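You operate a simulated robot arm through the tools that you are given. There is no shell and no other tool. Be economical: measure what you need, move in short steps, check, and stop when the job is done.

The job below is to be done with a simulated robot arm. You get a single attempt, and the scene is never put back.

TASK
Run the chain back two steps and move the housing with a gap in its glue to the green tray.
Fine: switch the chain off before you reach in; then on again, one step forward, and off.

The check looks at the end state, three seconds after you hand in, the way a careful person would. Anything else that was tipped, shoved, dropped, spilled or broken makes it a failure.

THE ROBOT
A 7-joint arm with a three-finger gripper, fixed in place. Base frame: the origin is at the foot of the arm, x ahead of it, y to its left, z up; the work surface is at about z = 780. Units: mm, degrees, N and s.
Its first joint turns from -166.0 to 166.0 degrees. Payload 2.69 kg.
Tool frame: the origin (TCP) lies between the finger pads and is the grasp point; the fingertips stand 30 mm ahead of it; z points along the fingers, y is the line along which they close. The gripper opens to 128 mm. The gripper's body begins 117 mm behind the TCP.
Orientation is that of the tool frame in the base frame, as a unit quaternion [x, y, z, w]. With the fingers straight down and closing along the base's y, the tool's x points along the base's -x, its y along +y and its z along -z.

THE INTERFACE
- The arm moves only by the tool play_rows. Its argument "series" is a list that holds one entry, the list of rows, each a list of 7 numbers: the turn, a rotation vector about the base's x, y, z in degrees, then the shift along the base's x, y, z in m, then the opening, from 0 (shut) to 1 (fully open). In form: [[[ax, ay, az, tx, ty, tz, jaw], ...]]. A call has 1 to 12 rows; each row is the pose to reach, as a shift and turn from the pose commanded when the call began. Each row takes 0.2 s and may step no farther than 50 mm and 8.6 degrees from the row before; otherwise, or with a gripper value out of range, the whole call is refused. A pose out of reach is approached as far as the arm can. The call stops where the force on the tool passes 50 N (or 10 N more than at its start, if that is more) or the arm is blocked; 0.2 s more then pass. The fingers move at their own pace and stop on an object; they squeeze with about 34 N. The grip force told is the motor's: it shows also when the fingers shut on nothing. Time passes only in rows, and 0.2 s behind the last, so rows that repeat a pose let the fingers close. The reply holds the time, the measured pose of the TCP, the force on the tool along the base axes, the opening and the grip force, in the units named above and with some noise, with the torque about the TCP (base axes, N m) and any sound that the robot's microphone picked up.
- Cameras (640 x 400 px; columns grow to the right, rows downward): "scene" is fixed at [220.4, 649.8, 1378.5]; the picture's right is [-0.55, -0.84, 0.00], its down [-0.75, 0.49, -0.44] and it looks along [0.37, -0.24, -0.90] (base axes); focal length 214 px, centre (320, 200). "wrist" rides on the gripper at [58, 54, -131] in the tool frame; the picture's right is [-0.68, 0.74, 0.00], its down [-0.62, -0.56, -0.55] and it looks along [-0.40, -0.37, 0.84] (tool axes); focal length 234 px, centre (320, 200).
- camera(camera): a new picture of that camera. It takes no simulated time.
- move_column(by): slides the trunk up (or, below 0, down) by that many mm; the arm rides with it, the base frame stays. It gives what a move gives, with no picture.
- locate(camera, pixels): for up to 12 pixels [column, row] of the newest picture of that camera ("zoom" is the newest enlarged one), the place [x, y, z] in the base frame of the surface seen there, good to about 3 mm. It takes no simulated time.
- zoom(camera, box): a new picture of the part [left, top, right, bottom] of that camera's present view, enlarged. It takes no simulated time.
- close_job(): hands the job in; it is judged then, once.

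Keep the steps short. Do not move on a guess: measure, check each grasp and each placing, and mend mistakes. Leave the gripper open and the arm clear of the work at the hand-in unless told otherwise, and finish with a single line.

The tools are called after "Call:" as a command line: name --argument value ..., lists and objects as JSON in quotes. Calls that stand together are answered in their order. play_rows: Moves the arm, as the interface text tells. Its arguments: {"type":"object","properties":{"series":{"type":"array","items":{"type":"array","items":{"type":"array","items":{"type":"number"}}}}},"required":["series"]} The other tools are called the same way: move_column (by) slides the trunk up or down; camera (camera) takes a picture; locate (camera, pixels) gives the place of the surface under pixels of a picture; zoom (camera, box) takes an enlarged picture of a part of a camera's view; close_job () hands the job in.

At the start:

```text
time_s: 0.0
tcp_pos: [634.7, 496.2, 1092.9]
tcp_rot: [0.0, 1.0, 0.0, 0.0]
contact_force: [0.1, -0.1, -0.1]
moment: [0.01, -0.01, 0.02]
opening: 128.0
grasp_force: 0.1
trunk travel left (down, up): [-150.0, 200.0]
```

scene: 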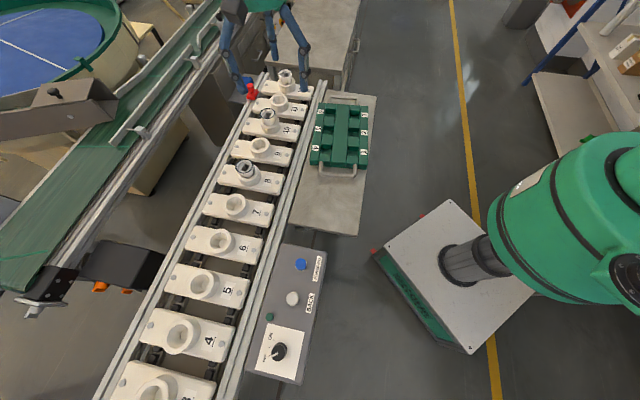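
wrist: 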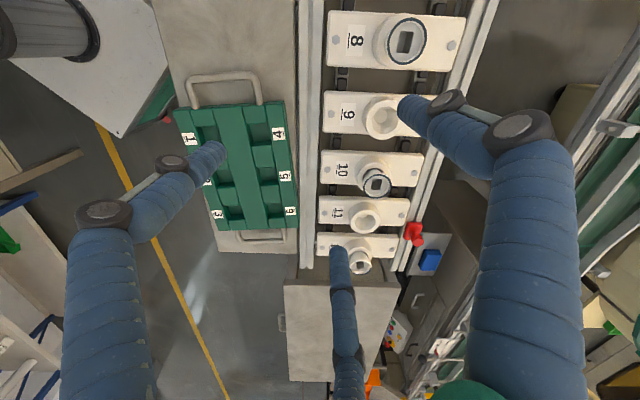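

I see a chain of numbered carriers, a control panel with a blue button, a white button and a rotary switch, and a green tray. I'll enlarge the panel, the carriers and the tray first.

Call:
zoom --camera "scene" --box '[230, 240, 340, 390]'

Call:
zoom --camera "scene" --box '[220, 60, 380, 200]'

Call:
zoom --camera "scene" --box '[110, 200, 290, 400]'

Call:
zoom --camera "wrist" --box '[300, 0, 480, 290]'

```text
2.67 times, centred on (285, 315) of scene
```

zoom: 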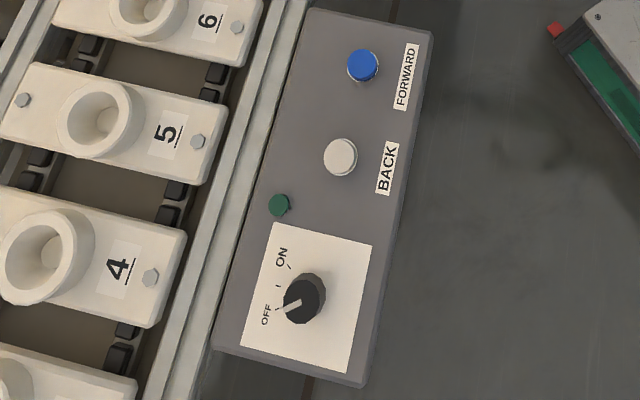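

```text
2.86 times, centred on (300, 130) of scene
```

zoom: 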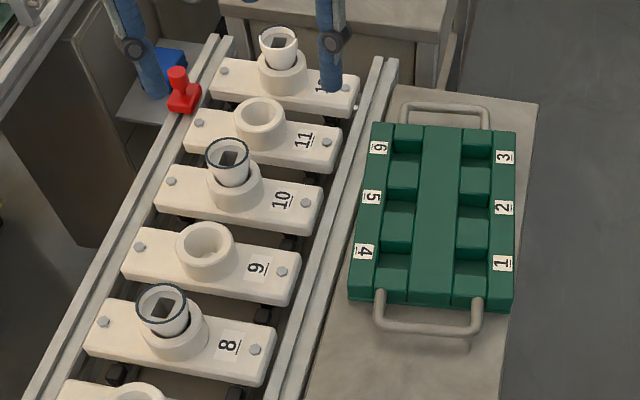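

```text
2.00 times, centred on (200, 300) of scene
```

zoom: 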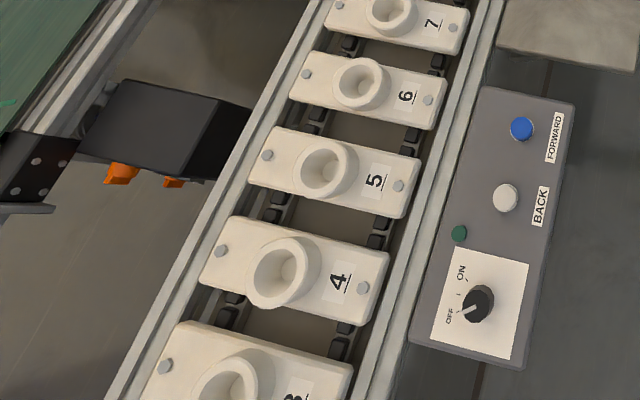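

```text
1.38 times, centred on (390, 145) of wrist
```

zoom: 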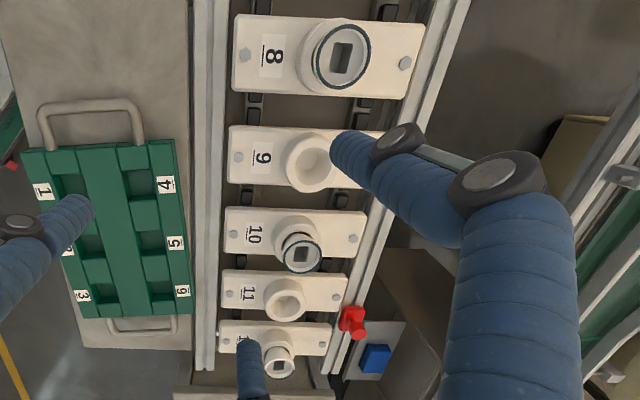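

The knob points to OFF, and the housings visible are on 8, 10 and 12. Next I measure the panel controls, carriers and tray.

Call:
zoom --camera "scene" --box '[240, 240, 340, 390]'

Call:
locate --camera "scene" --pixels '[[301, 264], [292, 298], [270, 317], [281, 350], [276, 353], [290, 330], [265, 370], [246, 166], [268, 114], [286, 74], [259, 146], [236, 204]]'

Call:
locate --camera "wrist" --pixels '[[405, 42], [376, 185], [360, 262], [208, 133], [252, 170], [275, 135], [285, 175], [290, 212], [190, 138], [218, 215], [415, 232], [145, 190]]'

Call:
zoom --camera "wrist" --box '[380, 0, 440, 80]'

Call:
zoom --camera "wrist" --box '[330, 150, 430, 280]'

Call:
zoom --camera "scene" --box '[230, 60, 310, 190]'

```text
2.67 times, centred on (290, 315) of scene
```

zoom: 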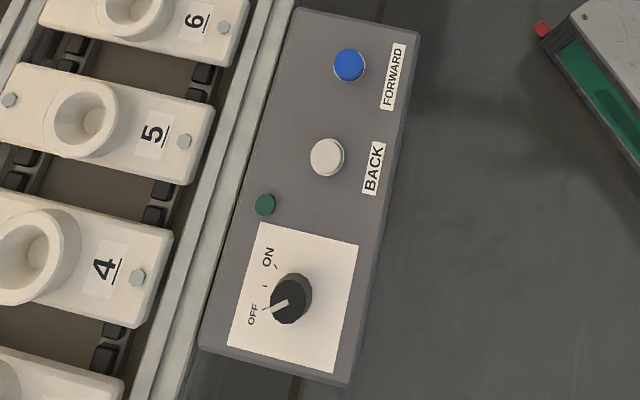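

```text
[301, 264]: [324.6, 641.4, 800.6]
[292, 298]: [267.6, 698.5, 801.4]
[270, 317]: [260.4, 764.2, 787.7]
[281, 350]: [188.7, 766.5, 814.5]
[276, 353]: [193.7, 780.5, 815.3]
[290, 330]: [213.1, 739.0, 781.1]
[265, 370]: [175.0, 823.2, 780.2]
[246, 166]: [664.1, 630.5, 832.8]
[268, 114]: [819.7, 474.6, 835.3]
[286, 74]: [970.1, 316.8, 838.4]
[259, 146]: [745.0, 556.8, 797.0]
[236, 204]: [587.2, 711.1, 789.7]
```

```text
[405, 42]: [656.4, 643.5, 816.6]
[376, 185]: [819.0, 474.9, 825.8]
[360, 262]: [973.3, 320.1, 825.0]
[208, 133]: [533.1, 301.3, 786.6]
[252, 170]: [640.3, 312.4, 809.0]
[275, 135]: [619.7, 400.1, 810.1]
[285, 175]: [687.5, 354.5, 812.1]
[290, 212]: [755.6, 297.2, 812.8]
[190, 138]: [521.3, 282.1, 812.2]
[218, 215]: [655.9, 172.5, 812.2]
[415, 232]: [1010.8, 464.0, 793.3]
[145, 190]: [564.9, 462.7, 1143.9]
```

```text
5.00 times, centred on (410, 40) of wrist
```

zoom: 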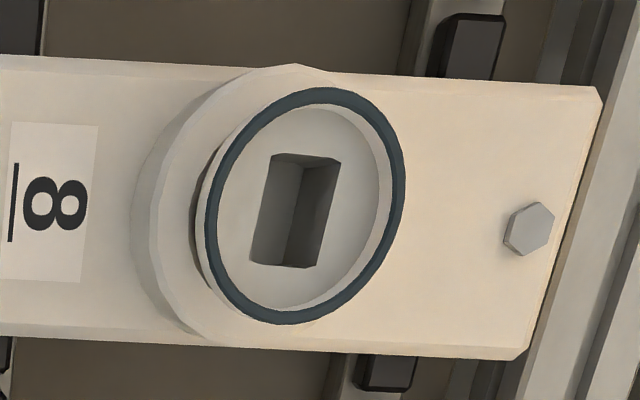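

```text
3.08 times, centred on (380, 215) of wrist
```

zoom: 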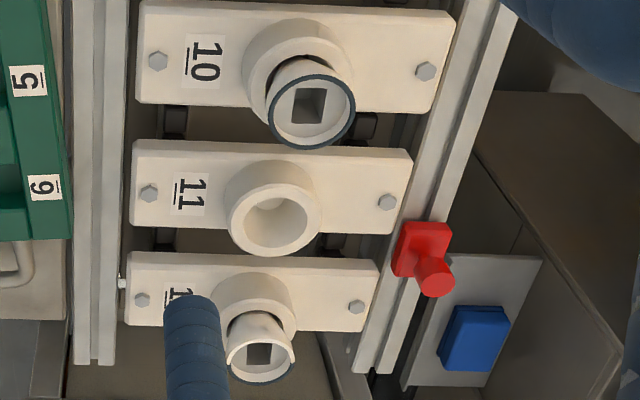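

```text
3.08 times, centred on (270, 125) of scene
```

zoom: 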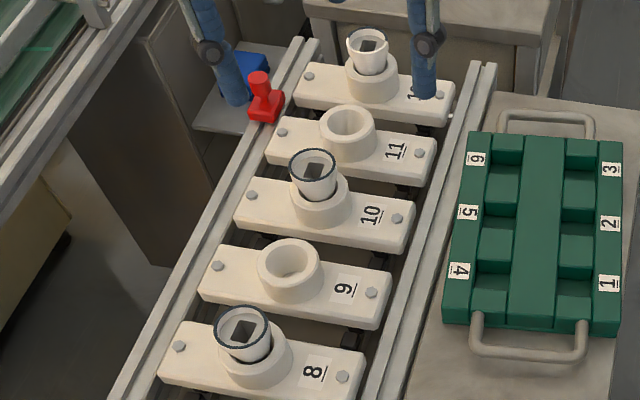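

Housing 12's bead looks partial, while 8 and 10 look full from here. I enlarge the knob and 12, and measure the tray pockets and tick marks.

Call:
zoom --camera "wrist" --box '[340, 235, 390, 280]'

Call:
zoom --camera "scene" --box '[255, 320, 310, 380]'

Call:
locate --camera "zoom" --pixels '[[320, 200], [300, 200], [280, 230], [340, 230], [310, 160], [260, 240], [225, 230], [215, 165], [250, 120], [340, 180], [270, 270], [330, 260]]'

```text
8.89 times, centred on (365, 258) of wrist
```

zoom: 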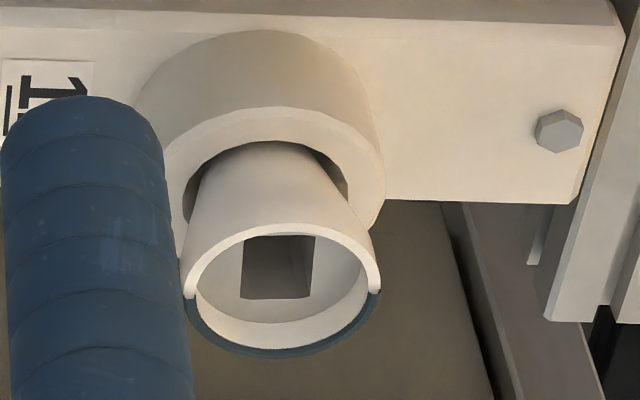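

```text
6.67 times, centred on (282, 350) of scene
```

zoom: 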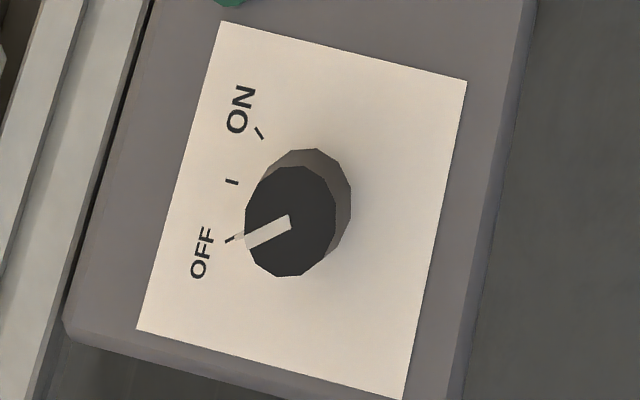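

```text
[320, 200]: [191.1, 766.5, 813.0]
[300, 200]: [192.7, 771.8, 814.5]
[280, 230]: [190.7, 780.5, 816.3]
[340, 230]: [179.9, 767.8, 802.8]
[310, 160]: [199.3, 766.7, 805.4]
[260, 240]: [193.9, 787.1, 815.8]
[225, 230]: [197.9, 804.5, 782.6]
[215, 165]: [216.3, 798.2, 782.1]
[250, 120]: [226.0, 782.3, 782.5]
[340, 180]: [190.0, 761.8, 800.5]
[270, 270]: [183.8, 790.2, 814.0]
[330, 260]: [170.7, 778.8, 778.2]
```

Housing 12's bead covers only about half the rim, so it is the one with the gap. The knob centre is at about (191, 777), top z 815, and turning from OFF to ON is about 72° clockwise seen from above. I move over the knob at height first.

Call:
play_rows --series '[[[0, 0, 0, -0.037, 0.0234, 0, 0.5], [0, 0, 0, -0.074, 0.0468, 0, 0.5], [0, 0, 0, -0.111, 0.0702, 0, 0.5], [0, 0, 0, -0.148, 0.0936, 0, 0.5], [0, 0, 0, -0.185, 0.117, 0, 0.5], [0, 0, 0, -0.222, 0.1404, 0, 0.5], [0, 0, 0, -0.259, 0.1638, -0.01, 0.5], [0, 0, 0, -0.296, 0.1872, -0.03, 0.5], [0, 0, 0, -0.333, 0.2106, -0.05, 0.5], [0, 0, 0, -0.37, 0.234, -0.07, 0.5], [0, 0, 0, -0.407, 0.2574, -0.09, 0.5], [0, 0, 0, -0.4437, 0.2808, -0.11, 0.5]]]'

Call:
camera --camera "wrist"

Call:
camera --camera "scene"

```text
time_s: 2.6
tcp_pos: [190.5, 776.4, 983.7]
tcp_rot: [-0.001, 1.0, 0.001, -0.001]
contact_force: [0.4, -0.7, 0.3]
moment: [0.04, 0.04, 0.0]
opening: 64.1
grasp_force: 0.1
trunk travel left (down, up): [-150.0, 200.0]
```

```text
taken
```

wrist: 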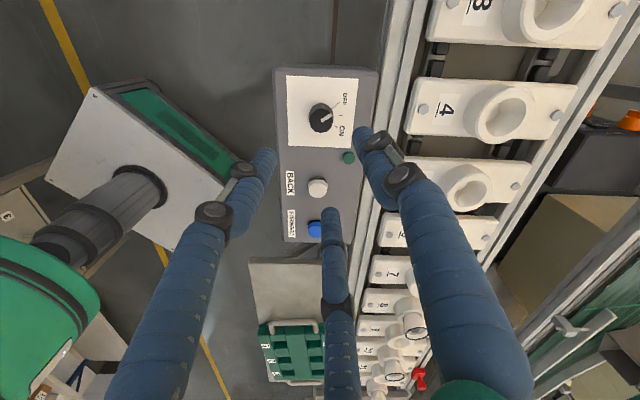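

```text
taken
```

scene: 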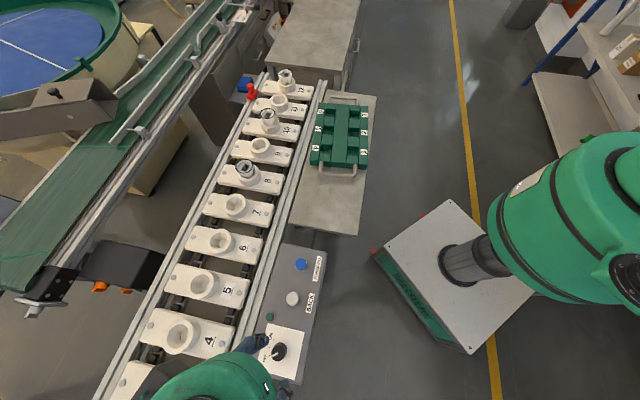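

The hand is drawn with three blue fingers. I locate their tips, because that tells me the clearance I need around the knob.

Call:
locate --camera "wrist" --pixels '[[360, 135], [270, 155], [330, 213], [321, 118], [318, 187], [315, 229], [349, 157], [330, 260], [395, 175], [215, 213]]'

Call:
zoom --camera "wrist" --box '[260, 60, 400, 250]'

```text
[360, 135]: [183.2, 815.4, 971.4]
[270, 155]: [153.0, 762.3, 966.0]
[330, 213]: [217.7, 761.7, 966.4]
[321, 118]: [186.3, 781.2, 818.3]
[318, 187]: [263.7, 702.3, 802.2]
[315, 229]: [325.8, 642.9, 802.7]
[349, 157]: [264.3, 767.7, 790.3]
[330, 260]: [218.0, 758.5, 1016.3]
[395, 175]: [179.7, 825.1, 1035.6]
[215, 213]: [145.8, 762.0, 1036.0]
```

```text
2.11 times, centred on (330, 155) of wrist
```

zoom: 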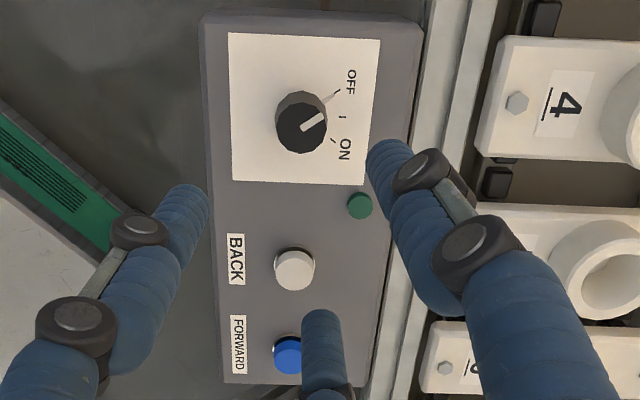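

The knob centre is confirmed at about (190, 777). The fingers are open around it, so I descend to TCP z 818, with the tips about 7 mm above the plate, and stay open.

Call:
play_rows --series '[[[0, 0, 0, 0, 0, -0.045, 0.5], [0, 0, 0, 0, 0, -0.09, 0.5], [0, 0, 0, 0, 0, -0.125, 0.5], [0, 0, 0, 0, 0, -0.15, 0.5], [0, 0, 0, 0, 0, -0.166, 0.5], [0, 0, 0, 0, 0, -0.166, 0.5]]]'

Call:
camera --camera "wrist"

```text
time_s: 4.0
tcp_pos: [191.5, 777.7, 818.4]
tcp_rot: [0.0, 1.0, 0.0, 0.0]
contact_force: [-1.0, -0.3, -1.0]
moment: [-0.03, -0.03, 0.0]
opening: 64.1
grasp_force: 0.0
trunk travel left (down, up): [-150.0, 200.0]
```

```text
taken
```

wrist: 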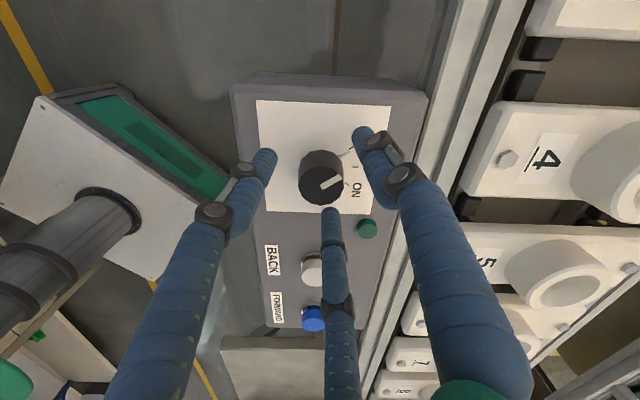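

The fingers stand around the knob. I close the jaw and hold.

Call:
play_rows --series '[[[0, 0, 0, 0, 0, 0, 0.1], [0, 0, 0, 0, 0, 0, 0.1], [0, 0, 0, 0, 0, 0, 0.1]]]'

Call:
zoom --camera "wrist" --box '[240, 80, 420, 270]'

```text
time_s: 4.8
tcp_pos: [189.7, 777.4, 818.7]
tcp_rot: [-0.001, 1.0, 0.002, 0.0]
contact_force: [-6.0, 14.9, -1.9]
moment: [0.57, 0.21, -0.03]
opening: 33.2
grasp_force: 44.7
trunk travel left (down, up): [-150.0, 200.0]
```

```text
2.11 times, centred on (330, 175) of wrist
```

zoom: 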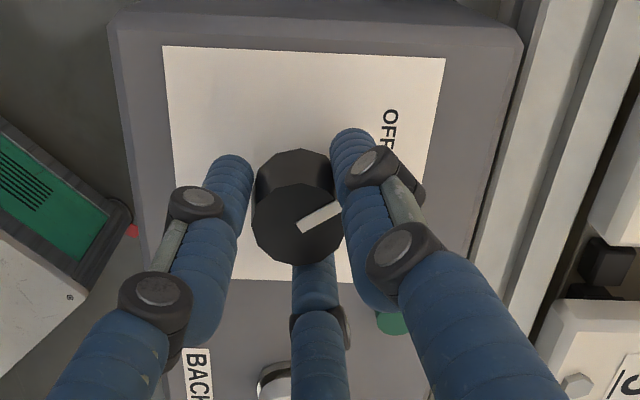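

The knob is gripped at 33 mm with a small side load. I turn it clockwise by 40° first and check.

Call:
play_rows --series '[[[0, 0, 0, -0.0005, 0.0015, 0, 0.1], [0, 0, -8, -0.0005, 0.0015, 0, 0.1], [0, 0, -16, -0.0005, 0.0015, 0, 0.1], [0, 0, -24, -0.0005, 0.0015, 0, 0.1], [0, 0, -32, -0.0005, 0.0015, 0, 0.1], [0, 0, -40, -0.0005, 0.0015, 0, 0.1]]]'

Call:
zoom --camera "wrist" --box '[240, 80, 420, 270]'

```text
time_s: 6.2
tcp_pos: [189.7, 778.1, 819.1]
tcp_rot: [0.343, 0.939, 0.0, 0.0]
contact_force: [3.5, 5.0, 11.8]
moment: [0.0, -0.09, 0.03]
opening: 33.2
grasp_force: 44.9
trunk travel left (down, up): [-150.0, 200.0]
```

```text
2.11 times, centred on (330, 175) of wrist
```

zoom: 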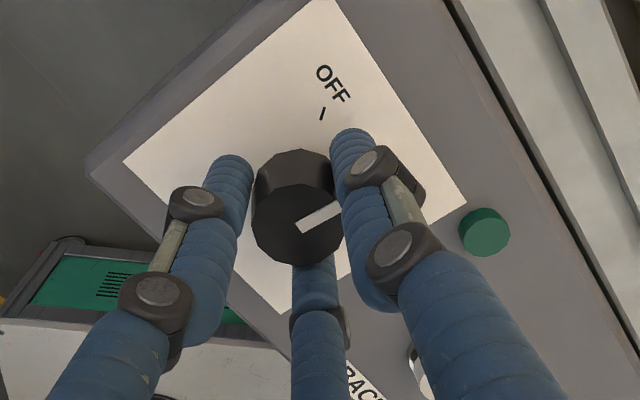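

The knob turns with the gripper and has moved away from OFF. I turn the remaining ~32°.

Call:
play_rows --series '[[[0, 0, -8, 0, 0, 0, 0.1], [0, 0, -16, 0, 0, 0, 0.1], [0, 0, -24, 0, 0, 0, 0.1], [0, 0, -32, 0, 0, 0, 0.1], [0, 0, -32, 0, 0, 0, 0.1]]]'

Call:
zoom --camera "wrist" --box '[240, 80, 420, 270]'

Call:
zoom --camera "scene" --box '[230, 260, 330, 390]'

```text
time_s: 7.4
tcp_pos: [191.0, 778.5, 818.8]
tcp_rot: [0.588, 0.809, 0.0, 0.0]
contact_force: [4.2, 3.5, 14.1]
moment: [0.11, -0.24, 0.53]
opening: 33.1
grasp_force: 44.9
trunk travel left (down, up): [-150.0, 200.0]
heard: click
```

```text
2.11 times, centred on (330, 175) of wrist
```

zoom: 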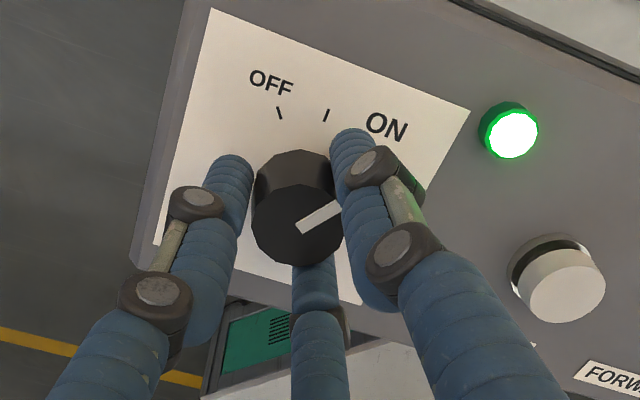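

```text
3.08 times, centred on (280, 325) of scene
```

zoom: 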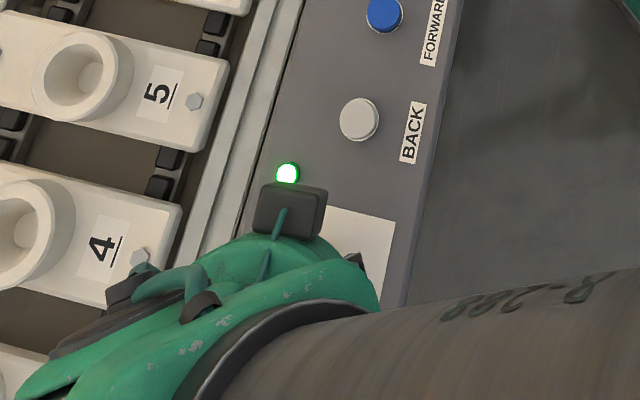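

There was a click and the green lamp is on, so the chain is ON. I release and rise, then move over the BACK button at (266, 700, top 801), closing the fingers on the way.

Call:
play_rows --series '[[[0, 0, 0, 0, 0, 0, 0.45], [0, 0, 0, 0, 0, 0, 0.45], [0, 0, 0, 0, 0, 0.04, 0.45], [0, 0, 0, 0, 0, 0.08, 0.45], [0, 0, 0, 0.025, -0.026, 0.08, 0.2], [0, 0, 0, 0.05, -0.052, 0.08, 0], [0, 0, 0, 0.075, -0.0785, 0.07, 0], [0, 0, 0, 0.075, -0.0785, 0.04, 0], [0, 0, 0, 0.075, -0.0785, 0.04, 0]]]'

Call:
camera --camera "wrist"

Call:
camera --camera "scene"

```text
time_s: 9.4
tcp_pos: [265.9, 700.3, 857.4]
tcp_rot: [0.587, 0.809, 0.0, 0.001]
contact_force: [0.4, 0.6, 0.1]
moment: [0.0, 0.02, -0.02]
opening: 2.3
grasp_force: 31.1
trunk travel left (down, up): [-150.0, 200.0]
```

```text
taken
```

wrist: 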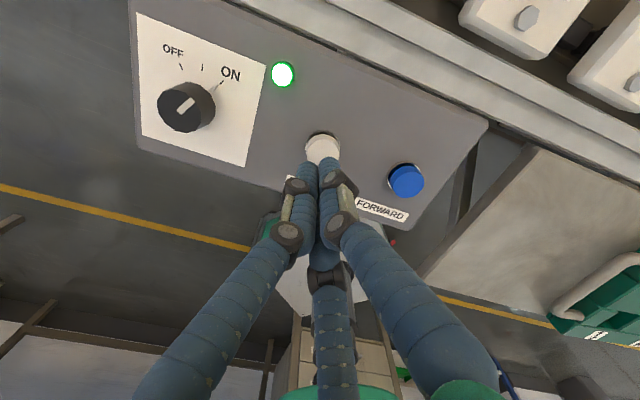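

```text
taken
```

scene: 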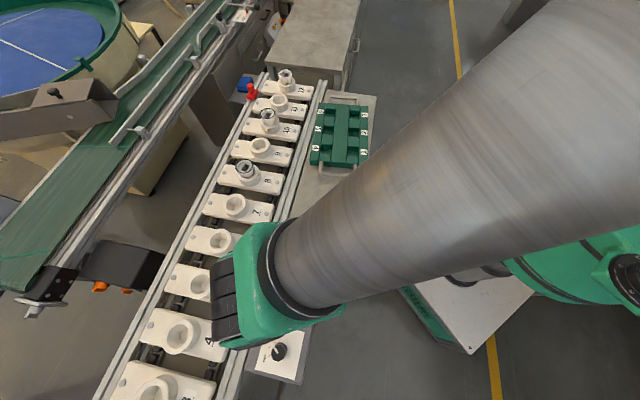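

The knob points to ON and the closed fingers are over the white BACK button. I press it once, about 6 mm deep, and lift again.

Call:
play_rows --series '[[[0, 0, 0, 0, 0, -0.02, 0], [0, 0, 0, 0, 0, -0.027, 0], [0, 0, 0, 0, 0, -0.031, 0], [0, 0, 0, 0, 0, -0.033, 0], [0, 0, 0, 0, 0, -0.01, 0], [0, 0, 0, 0, 0, 0, 0]]]'

Call:
camera --camera "scene"

```text
time_s: 10.8
tcp_pos: [265.3, 699.4, 857.9]
tcp_rot: [0.588, 0.809, 0.0, 0.0]
contact_force: [-0.2, 0.6, 0.5]
moment: [-0.01, -0.01, 0.03]
opening: 2.1
grasp_force: 31.5
trunk travel left (down, up): [-150.0, 200.0]
```

```text
taken
```

scene: 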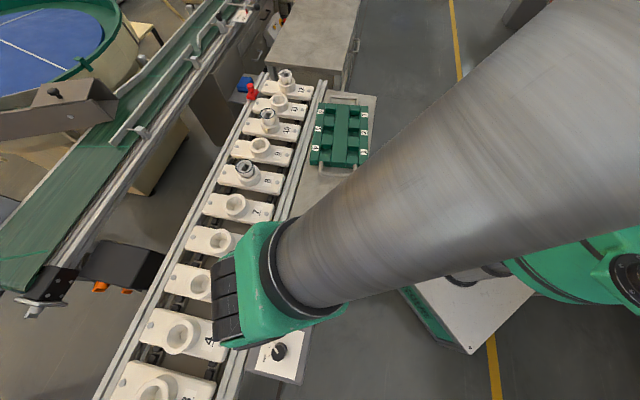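

No click and the chain has not moved. I go down again and hold there to read the force.

Call:
play_rows --series '[[[0, 0, 0, 0, 0, -0.02, 0], [0, 0, 0, 0, 0, -0.03, 0], [0, 0, 0, 0, 0, -0.034, 0], [0, 0, 0, 0, 0, -0.034, 0]]]'

Call:
zoom --camera "wrist" --box '[260, 90, 440, 220]'

```text
time_s: 11.8
tcp_pos: [265.4, 700.1, 824.1]
tcp_rot: [0.588, 0.809, -0.001, 0.0]
contact_force: [-0.1, -1.2, 2.2]
moment: [-0.02, -0.07, -0.02]
opening: 2.1
grasp_force: 31.7
trunk travel left (down, up): [-150.0, 200.0]
```

```text
3.08 times, centred on (350, 155) of wrist
```

zoom: 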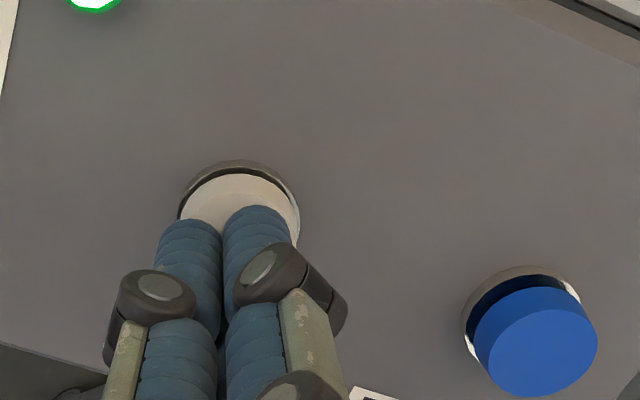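

The button is partly depressed with little force (2 N), and there's been no click yet. I go on down 1 mm at a time, at most 5 mm more.

Call:
play_rows --series '[[[0, 0, 0, 0, 0, -0.001, 0], [0, 0, 0, 0, 0, -0.002, 0], [0, 0, 0, 0, 0, -0.003, 0], [0, 0, 0, 0, 0, -0.003, 0]]]'

Call:
camera --camera "scene"

```text
time_s: 12.8
tcp_pos: [265.3, 699.9, 821.0]
tcp_rot: [0.587, 0.81, -0.001, 0.0]
contact_force: [-0.3, 0.7, 2.3]
moment: [0.02, -0.04, -0.02]
opening: 6.1
grasp_force: 31.7
trunk travel left (down, up): [-150.0, 200.0]
heard: click
```

```text
taken
```

scene: 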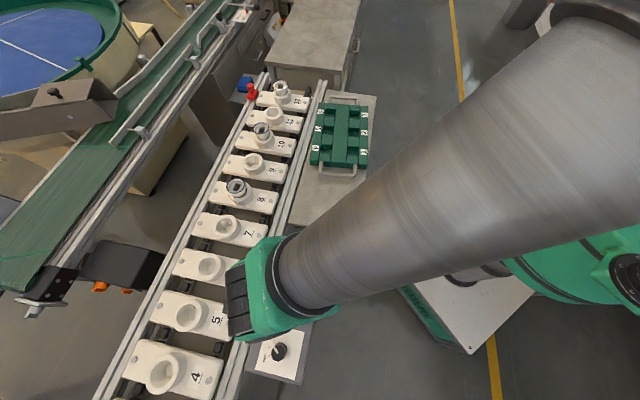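

Click, and the chain is now running back. I release the button and let the step finish.

Call:
play_rows --series '[[[0, 0, 0, 0, 0, 0.017, 0], [0, 0, 0, 0, 0, 0.037, 0], [0, 0, 0, 0, 0, 0.037, 0], [0, 0, 0, 0, 0, 0.037, 0], [0, 0, 0, 0, 0, 0.037, 0], [0, 0, 0, 0, 0, 0.037, 0], [0, 0, 0, 0, 0, 0.037, 0], [0, 0, 0, 0, 0, 0.037, 0]]]'

Call:
camera --camera "scene"

Call:
camera --camera "wrist"

```text
time_s: 14.6
tcp_pos: [264.8, 697.7, 857.9]
tcp_rot: [0.588, 0.809, 0.0, 0.0]
contact_force: [-0.2, -0.3, 0.0]
moment: [0.01, -0.02, 0.0]
opening: 2.3
grasp_force: 31.4
trunk travel left (down, up): [-150.0, 200.0]
```

```text
taken
```

scene: 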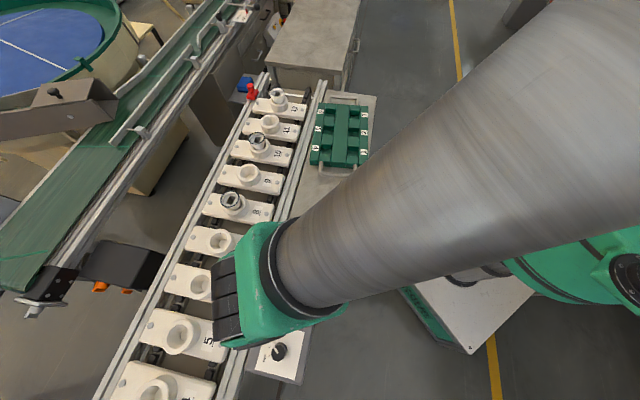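

```text
taken
```

wrist: 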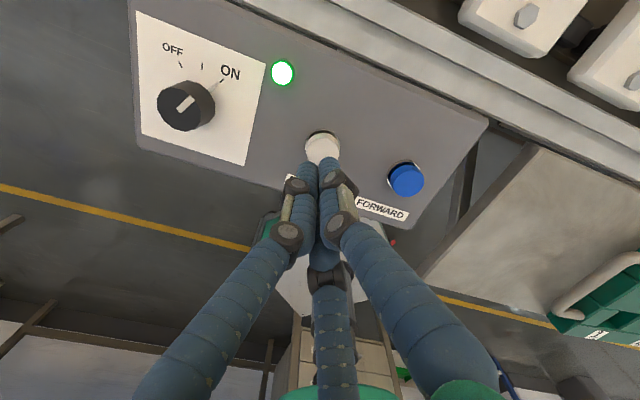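

That was exactly one step: 12 now sits where 11 was. I make the second BACK press to the same depth, release and wait.

Call:
play_rows --series '[[[0, 0, 0, 0, 0.001, -0.02, 0], [0, 0, 0, 0, 0.001, -0.032, 0], [0, 0, 0, 0, 0.001, -0.0355, 0], [0, 0, 0, 0, 0.001, -0.037, 0], [0, 0, 0, 0, 0.001, -0.037, 0], [0, 0, 0, 0, 0.001, -0.015, 0], [0, 0, 0, 0, 0.001, 0, 0], [0, 0, 0, 0, 0.001, 0, 0], [0, 0, 0, 0, 0.001, 0, 0], [0, 0, 0, 0, 0.001, 0, 0], [0, 0, 0, 0, 0.001, 0, 0], [0, 0, 0, 0, 0.001, 0, 0]]]'

Call:
camera --camera "scene"

```text
time_s: 17.2
tcp_pos: [265.4, 699.6, 857.7]
tcp_rot: [0.588, 0.809, 0.0, 0.0]
contact_force: [-0.3, -0.3, -0.1]
moment: [0.0, -0.01, 0.01]
opening: 2.0
grasp_force: 31.3
trunk travel left (down, up): [-150.0, 200.0]
heard: click
```

```text
taken
```

scene: 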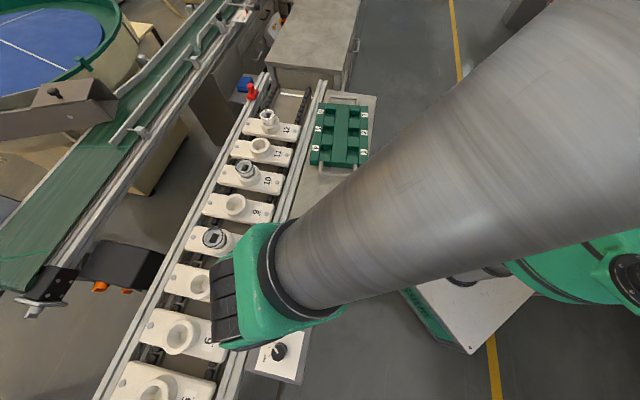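

12 now sits at the old place of 10, so two steps are done. Now I go back over the knob, opening at height, and come down around it.

Call:
play_rows --series '[[[0, 0, 0, 0, 0, 0.04, 0], [0, 0, 0, -0.025, 0.026, 0.04, 0.2], [0, 0, 0, -0.05, 0.052, 0.04, 0.45], [0, 0, 0, -0.075, 0.0785, 0.04, 0.45], [0, 0, 0, -0.075, 0.0785, 0.04, 0.45], [0, 0, 0, -0.075, 0.0785, 0.0, 0.45], [0, 0, 0, -0.075, 0.0785, -0.039, 0.45], [0, 0, 0, -0.075, 0.0785, -0.039, 0.45], [0, 0, 0, -0.075, 0.0785, -0.039, 0.1], [0, 0, 0, -0.075, 0.0785, -0.039, 0.1], [0, 0, 0, -0.075, 0.0785, -0.039, 0.1]]]'

Call:
zoom --camera "wrist" --box '[240, 80, 420, 270]'

```text
time_s: 19.6
tcp_pos: [190.5, 778.3, 818.5]
tcp_rot: [0.587, 0.809, -0.001, 0.0]
contact_force: [7.5, -10.6, 3.2]
moment: [-0.34, -0.29, -0.03]
opening: 33.4
grasp_force: 44.9
trunk travel left (down, up): [-150.0, 200.0]
```

```text
2.11 times, centred on (330, 175) of wrist
```

zoom: 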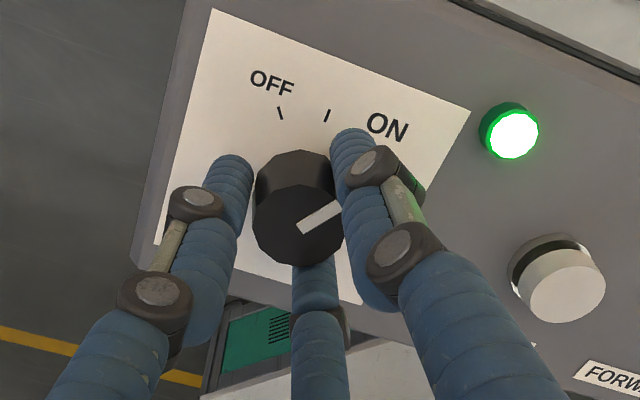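

The knob is gripped. I turn it anticlockwise 72° back to OFF.

Call:
play_rows --series '[[[0, 0, 8, 0, 0, 0, 0.1], [0, 0, 16, 0, 0, 0, 0.1], [0, 0, 24, 0, 0, 0, 0.1], [0, 0, 32, 0, 0, 0, 0.1], [0, 0, 40, 0, 0, 0, 0.1], [0, 0, 48, 0, 0, 0, 0.1], [0, 0, 56, 0, 0, 0, 0.1], [0, 0, 64, 0, 0, 0, 0.1], [0, 0, 72, 0, 0, 0, 0.1], [0, 0, 72, 0, 0, 0, 0.1]]]'

Call:
zoom --camera "wrist" --box '[240, 80, 420, 270]'

```text
time_s: 21.8
tcp_pos: [189.9, 777.4, 819.5]
tcp_rot: [0.0, 1.0, -0.001, 0.0]
contact_force: [8.2, -16.0, -6.8]
moment: [-0.38, -0.12, -0.57]
opening: 33.3
grasp_force: 45.4
trunk travel left (down, up): [-150.0, 200.0]
heard: click
```

```text
2.11 times, centred on (330, 175) of wrist
```

zoom: 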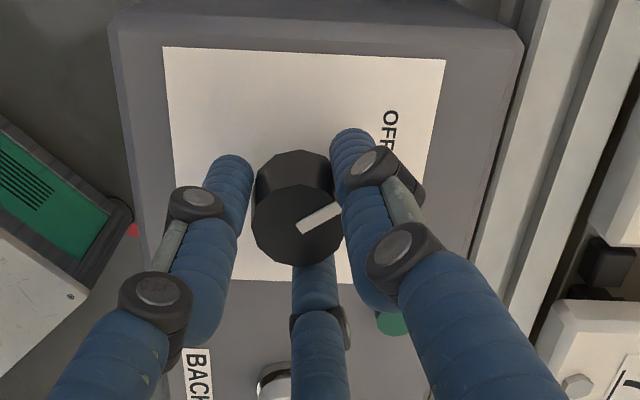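

Click, lamp dark, OFF. I release, rise, and head towards the housing at a safe height.

Call:
play_rows --series '[[[0, 0, 0, 0, 0, 0, 0.5], [0, 0, 0, 0, 0, 0, 0.5], [0, 0, 0, 0, 0, 0.05, 0.5], [0, 0, 0, 0, 0, 0.1, 0.5], [0, 0, 0, 0, 0, 0.15, 0.5], [0, 0, 0, 0, 0, 0.2, 0.5], [0, 0, 0, 0.038, -0.025, 0.21, 0.5], [0, 0, 0, 0.076, -0.05, 0.22, 0.5], [0, 0, 0, 0.114, -0.075, 0.23, 0.5], [0, 0, 0, 0.152, -0.1, 0.24, 0.5], [0, 0, 0, 0.19, -0.125, 0.25, 0.5], [0, 0, 0, 0.228, -0.15, 0.25, 0.5]]]'

Call:
play_rows --series '[[[0, 0, 0, 0.04, -0.022, 0, 0.5], [0, 0, 0, 0.08, -0.044, 0, 0.5], [0, 0, 0, 0.12, -0.066, 0, 0.5], [0, 0, 0, 0.16, -0.088, 0, 0.5], [0, 0, 0, 0.2, -0.11, 0, 0.5], [0, 0, 0, 0.24, -0.132, -0.02, 0.5], [0, 0, 0, 0.28, -0.15, -0.04, 0.5]]]'

Call:
camera --camera "wrist"

Call:
camera --camera "scene"

```text
time_s: 24.4
tcp_pos: [419.5, 628.0, 1069.1]
tcp_rot: [0.0, 1.0, 0.0, 0.0]
contact_force: [-0.2, 0.2, -0.6]
moment: [-0.02, -0.04, 0.01]
opening: 64.1
grasp_force: 0.0
trunk travel left (down, up): [-150.0, 200.0]
```

```text
time_s: 26.0
tcp_pos: [699.9, 477.8, 1026.1]
tcp_rot: [0.0, 1.0, -0.001, 0.0]
contact_force: [-1.1, 0.5, 0.0]
moment: [0.01, -0.03, -0.01]
opening: 63.7
grasp_force: 0.1
trunk travel left (down, up): [-150.0, 200.0]
```

```text
taken
```

wrist: 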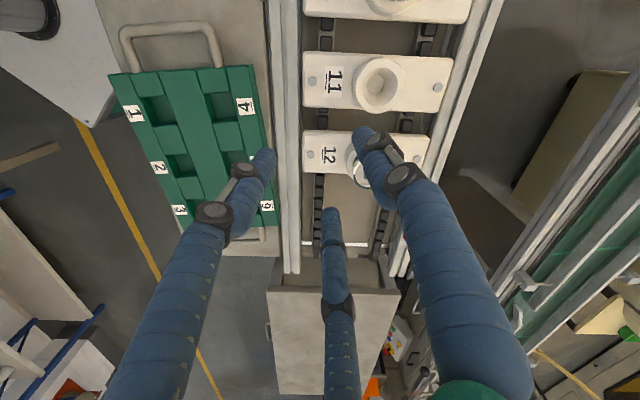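

```text
taken
```

scene: 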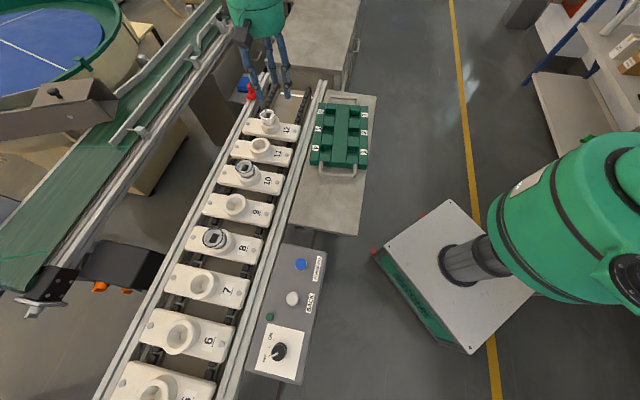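

Call:
zoom --camera "scene" --box '[240, 90, 310, 140]'

Call:
locate --camera "zoom" --pixels '[[250, 165], [200, 165], [300, 165], [250, 135], [250, 200], [270, 190], [255, 235], [170, 260], [340, 270], [230, 150]]'

Call:
zoom --camera "scene" --box '[190, 150, 290, 255]'

Call:
zoom --camera "wrist" --box '[100, 60, 290, 240]'

Call:
locate --camera "zoom" --pixels '[[385, 85], [385, 140], [430, 190], [440, 130], [350, 110], [405, 165], [300, 150], [205, 110], [380, 55], [330, 85], [415, 80], [435, 110]]'

```text
8.00 times, centred on (275, 115) of scene
```

zoom: 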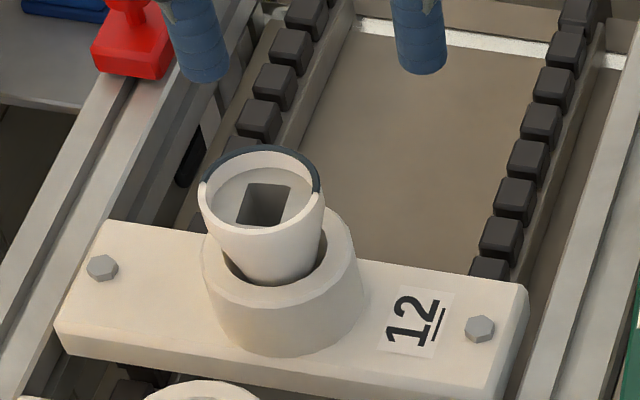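

```text
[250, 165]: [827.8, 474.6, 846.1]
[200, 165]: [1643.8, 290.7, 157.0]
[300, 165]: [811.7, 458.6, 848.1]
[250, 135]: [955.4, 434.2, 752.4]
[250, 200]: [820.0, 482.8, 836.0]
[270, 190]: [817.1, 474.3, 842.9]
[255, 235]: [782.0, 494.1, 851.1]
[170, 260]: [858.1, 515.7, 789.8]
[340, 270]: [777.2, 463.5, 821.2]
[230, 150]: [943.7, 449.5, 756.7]
```

```text
3.81 times, centred on (240, 202) of scene
```

zoom: 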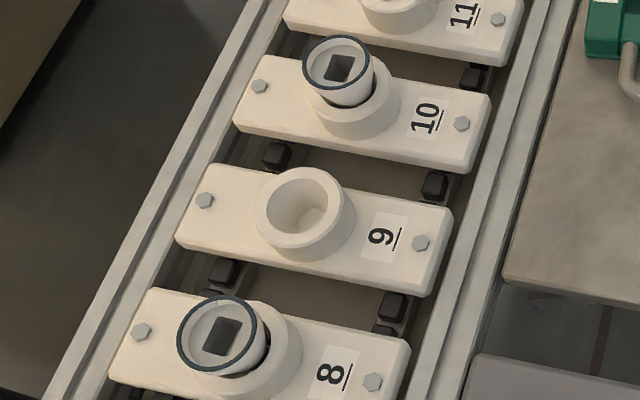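

```text
2.22 times, centred on (195, 150) of wrist
```

zoom: 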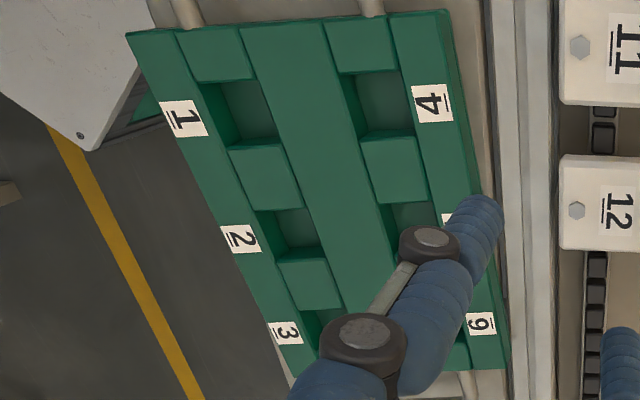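

```text
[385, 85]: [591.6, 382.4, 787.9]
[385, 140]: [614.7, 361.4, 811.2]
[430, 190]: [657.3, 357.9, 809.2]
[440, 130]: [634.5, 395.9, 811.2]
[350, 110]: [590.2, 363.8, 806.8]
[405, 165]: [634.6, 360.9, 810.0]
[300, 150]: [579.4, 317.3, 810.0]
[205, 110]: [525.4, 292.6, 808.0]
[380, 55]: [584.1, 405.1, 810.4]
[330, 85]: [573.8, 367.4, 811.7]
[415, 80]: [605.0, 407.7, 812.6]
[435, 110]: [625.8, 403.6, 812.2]
```

Housings 8 and 10 have complete rings, and 12 has the half-missing bead. Its rim is about 50 mm wide, centred near (810, 479) at z≈850. I move above it at z 945 to measure from close up.

Call:
play_rows --series '[[[0, 0, 0, 0.037, 0, -0.02, 0.8], [0, 0, 0, 0.074, 0, -0.04, 0.8], [0, 0, 0, 0.11, 0.001, -0.06, 0.8], [0, 0, 0, 0.11, 0.001, -0.08, 0.8], [0, 0, 0, 0.11, 0.001, -0.08, 0.8]]]'

Call:
camera --camera "wrist"

Call:
zoom --camera "scene" --box '[240, 80, 320, 140]'

Call:
zoom --camera "wrist" --box '[260, 80, 390, 200]'

```text
time_s: 27.2
tcp_pos: [809.7, 479.6, 949.3]
tcp_rot: [-0.001, 1.0, 0.0, 0.0]
contact_force: [-0.6, 0.1, -0.1]
moment: [0.0, 0.0, 0.02]
opening: 102.2
grasp_force: 0.0
trunk travel left (down, up): [-150.0, 200.0]
```

```text
taken
```

wrist: 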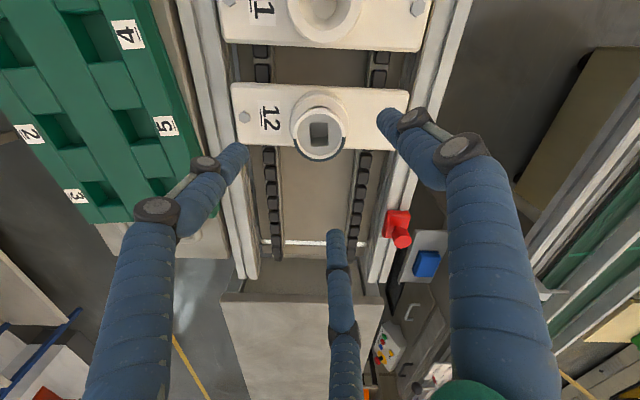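

```text
6.67 times, centred on (280, 110) of scene
```

zoom: 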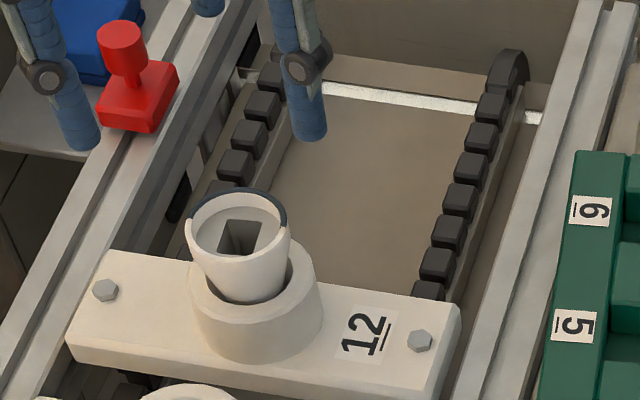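

```text
3.33 times, centred on (325, 140) of wrist
```

zoom: 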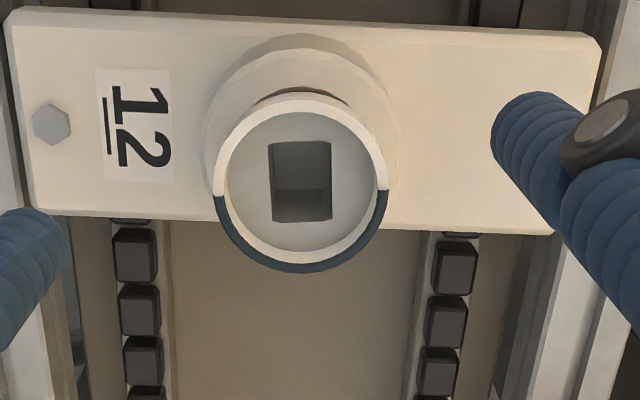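

I measure the rim edges, socket top and floor from this enlarged view, and the fingertip positions.

Call:
locate --camera "zoom" --pixels '[[217, 185], [385, 180], [300, 102], [300, 268], [245, 130], [355, 130], [300, 60], [222, 110], [390, 110], [300, 230], [520, 60], [300, 165]]'

Call:
locate --camera "wrist" --pixels '[[385, 115], [240, 150], [333, 235], [345, 15], [95, 35], [85, 15], [165, 105], [150, 90], [180, 160], [150, 150], [140, 55], [60, 120]]'

Call:
zoom --camera "wrist" --box '[0, 0, 220, 230]'

```text
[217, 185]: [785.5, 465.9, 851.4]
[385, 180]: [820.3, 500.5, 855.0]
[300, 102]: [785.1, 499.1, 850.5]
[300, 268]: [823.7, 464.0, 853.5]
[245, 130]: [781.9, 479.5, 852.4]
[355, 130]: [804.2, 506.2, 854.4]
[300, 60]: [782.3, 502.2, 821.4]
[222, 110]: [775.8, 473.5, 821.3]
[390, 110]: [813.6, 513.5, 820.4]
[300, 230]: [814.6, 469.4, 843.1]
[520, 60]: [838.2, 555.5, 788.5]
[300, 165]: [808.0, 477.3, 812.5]
```

```text
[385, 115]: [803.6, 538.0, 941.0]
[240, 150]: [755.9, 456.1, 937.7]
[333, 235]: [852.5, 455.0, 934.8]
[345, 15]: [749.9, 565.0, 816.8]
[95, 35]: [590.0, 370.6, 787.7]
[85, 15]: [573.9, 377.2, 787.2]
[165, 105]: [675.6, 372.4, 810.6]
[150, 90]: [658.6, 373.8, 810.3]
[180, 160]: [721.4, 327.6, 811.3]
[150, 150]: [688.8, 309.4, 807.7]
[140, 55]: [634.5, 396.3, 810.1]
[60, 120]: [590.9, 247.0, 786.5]
```

```text
1.74 times, centred on (110, 115) of wrist
```

zoom: 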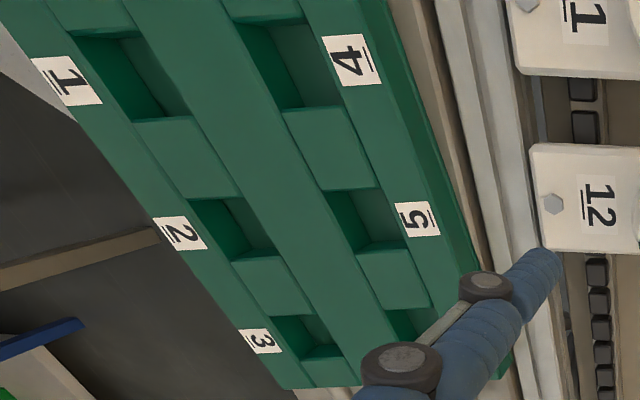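

The rim centre is about (803.5, 482), diameter ≈50 mm, top z 852, and the socket top is at 821. I also measure the tray pockets from the scene camera before grasping.

Call:
zoom --camera "scene" --box '[305, 95, 375, 170]'

Call:
zoom --camera "wrist" --box '[60, 0, 180, 120]'

```text
5.33 times, centred on (340, 132) of scene
```

zoom: 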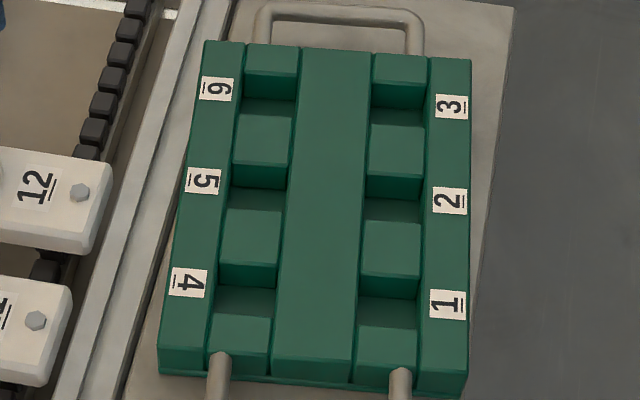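

```text
3.33 times, centred on (120, 60) of wrist
```

zoom: 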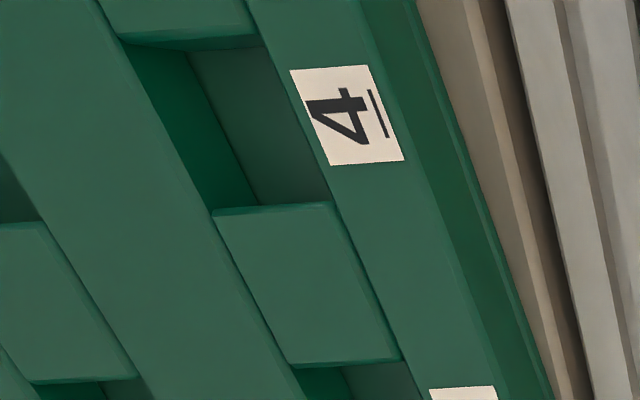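

I locate points just outside pocket 4's top edges in this wrist zoom, and inside it.

Call:
locate --camera "zoom" --pixels '[[115, 44], [208, 212], [222, 222], [325, 210], [338, 200], [268, 40], [255, 28], [125, 32], [250, 110], [285, 170], [200, 70], [300, 250]]'

Call:
zoom --camera "wrist" --box '[90, 50, 210, 170]'

Call:
locate --camera "zoom" --pixels '[[180, 225], [225, 310], [240, 335], [335, 330], [345, 320], [300, 230], [270, 200], [205, 200], [280, 275], [310, 310], [240, 230], [300, 350]]'

```text
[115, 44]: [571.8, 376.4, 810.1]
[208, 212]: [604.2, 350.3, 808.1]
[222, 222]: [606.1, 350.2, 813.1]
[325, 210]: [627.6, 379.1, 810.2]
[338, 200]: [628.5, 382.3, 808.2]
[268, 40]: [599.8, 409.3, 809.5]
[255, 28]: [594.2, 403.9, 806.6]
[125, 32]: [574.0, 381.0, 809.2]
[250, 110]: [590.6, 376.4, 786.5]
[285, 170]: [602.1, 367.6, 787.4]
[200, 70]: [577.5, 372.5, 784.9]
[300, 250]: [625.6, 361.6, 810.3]
```

```text
3.33 times, centred on (150, 110) of wrist
```

zoom: 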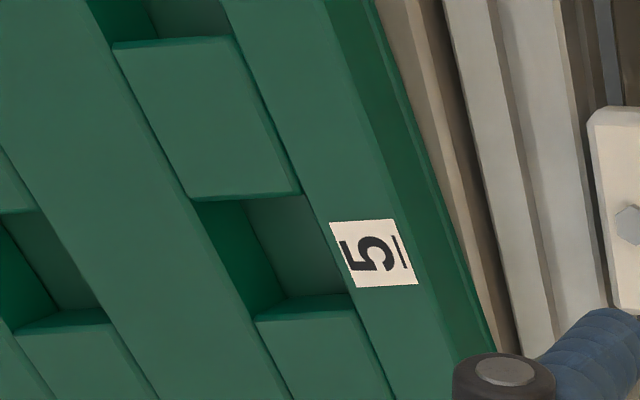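

```text
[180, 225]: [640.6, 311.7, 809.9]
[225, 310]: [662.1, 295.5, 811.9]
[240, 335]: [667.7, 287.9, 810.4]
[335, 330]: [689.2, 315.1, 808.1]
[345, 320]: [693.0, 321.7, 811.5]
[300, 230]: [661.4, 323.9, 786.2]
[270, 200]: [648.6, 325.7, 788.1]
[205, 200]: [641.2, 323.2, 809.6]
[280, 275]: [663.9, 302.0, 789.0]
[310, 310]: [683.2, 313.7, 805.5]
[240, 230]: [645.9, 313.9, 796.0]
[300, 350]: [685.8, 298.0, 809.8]
```

Pocket 4 is about 40 mm square, centred at (601, 379), with its floor at 787 and top at 810. Now I descend around the housing to TCP z 857, tips at 827, above the socket at 821.

Call:
play_rows --series '[[[0, 0, 0, -0.006, 0.0025, -0.02, 0.8], [0, 0, 0, -0.006, 0.0025, -0.05, 0.8], [0, 0, 0, -0.006, 0.0025, -0.075, 0.8], [0, 0, 0, -0.006, 0.0025, -0.092, 0.8], [0, 0, 0, -0.006, 0.0025, -0.092, 0.8]]]'

Call:
zoom --camera "wrist" --box '[220, 80, 420, 280]'

Call:
zoom --camera "scene" --box '[230, 70, 320, 140]'

```text
time_s: 28.4
tcp_pos: [802.3, 482.0, 856.3]
tcp_rot: [-0.001, 1.0, -0.001, 0.0]
contact_force: [0.2, 0.9, -0.4]
moment: [0.0, -0.02, -0.04]
opening: 102.7
grasp_force: 0.0
trunk travel left (down, up): [-150.0, 200.0]
```

```text
2.00 times, centred on (320, 180) of wrist
```

zoom: 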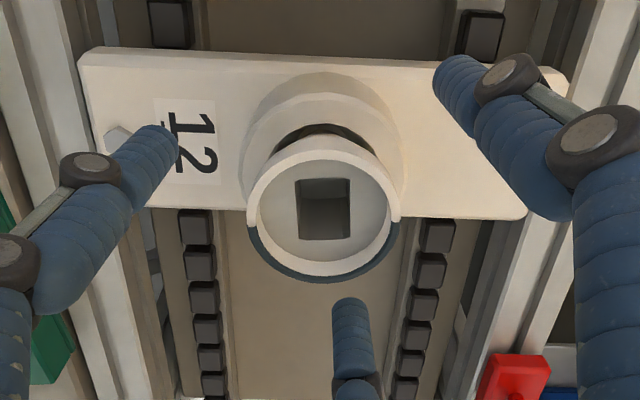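

```text
5.71 times, centred on (275, 105) of scene
```

zoom: 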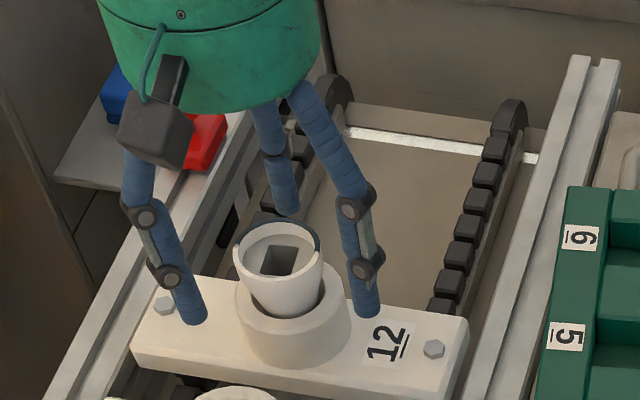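

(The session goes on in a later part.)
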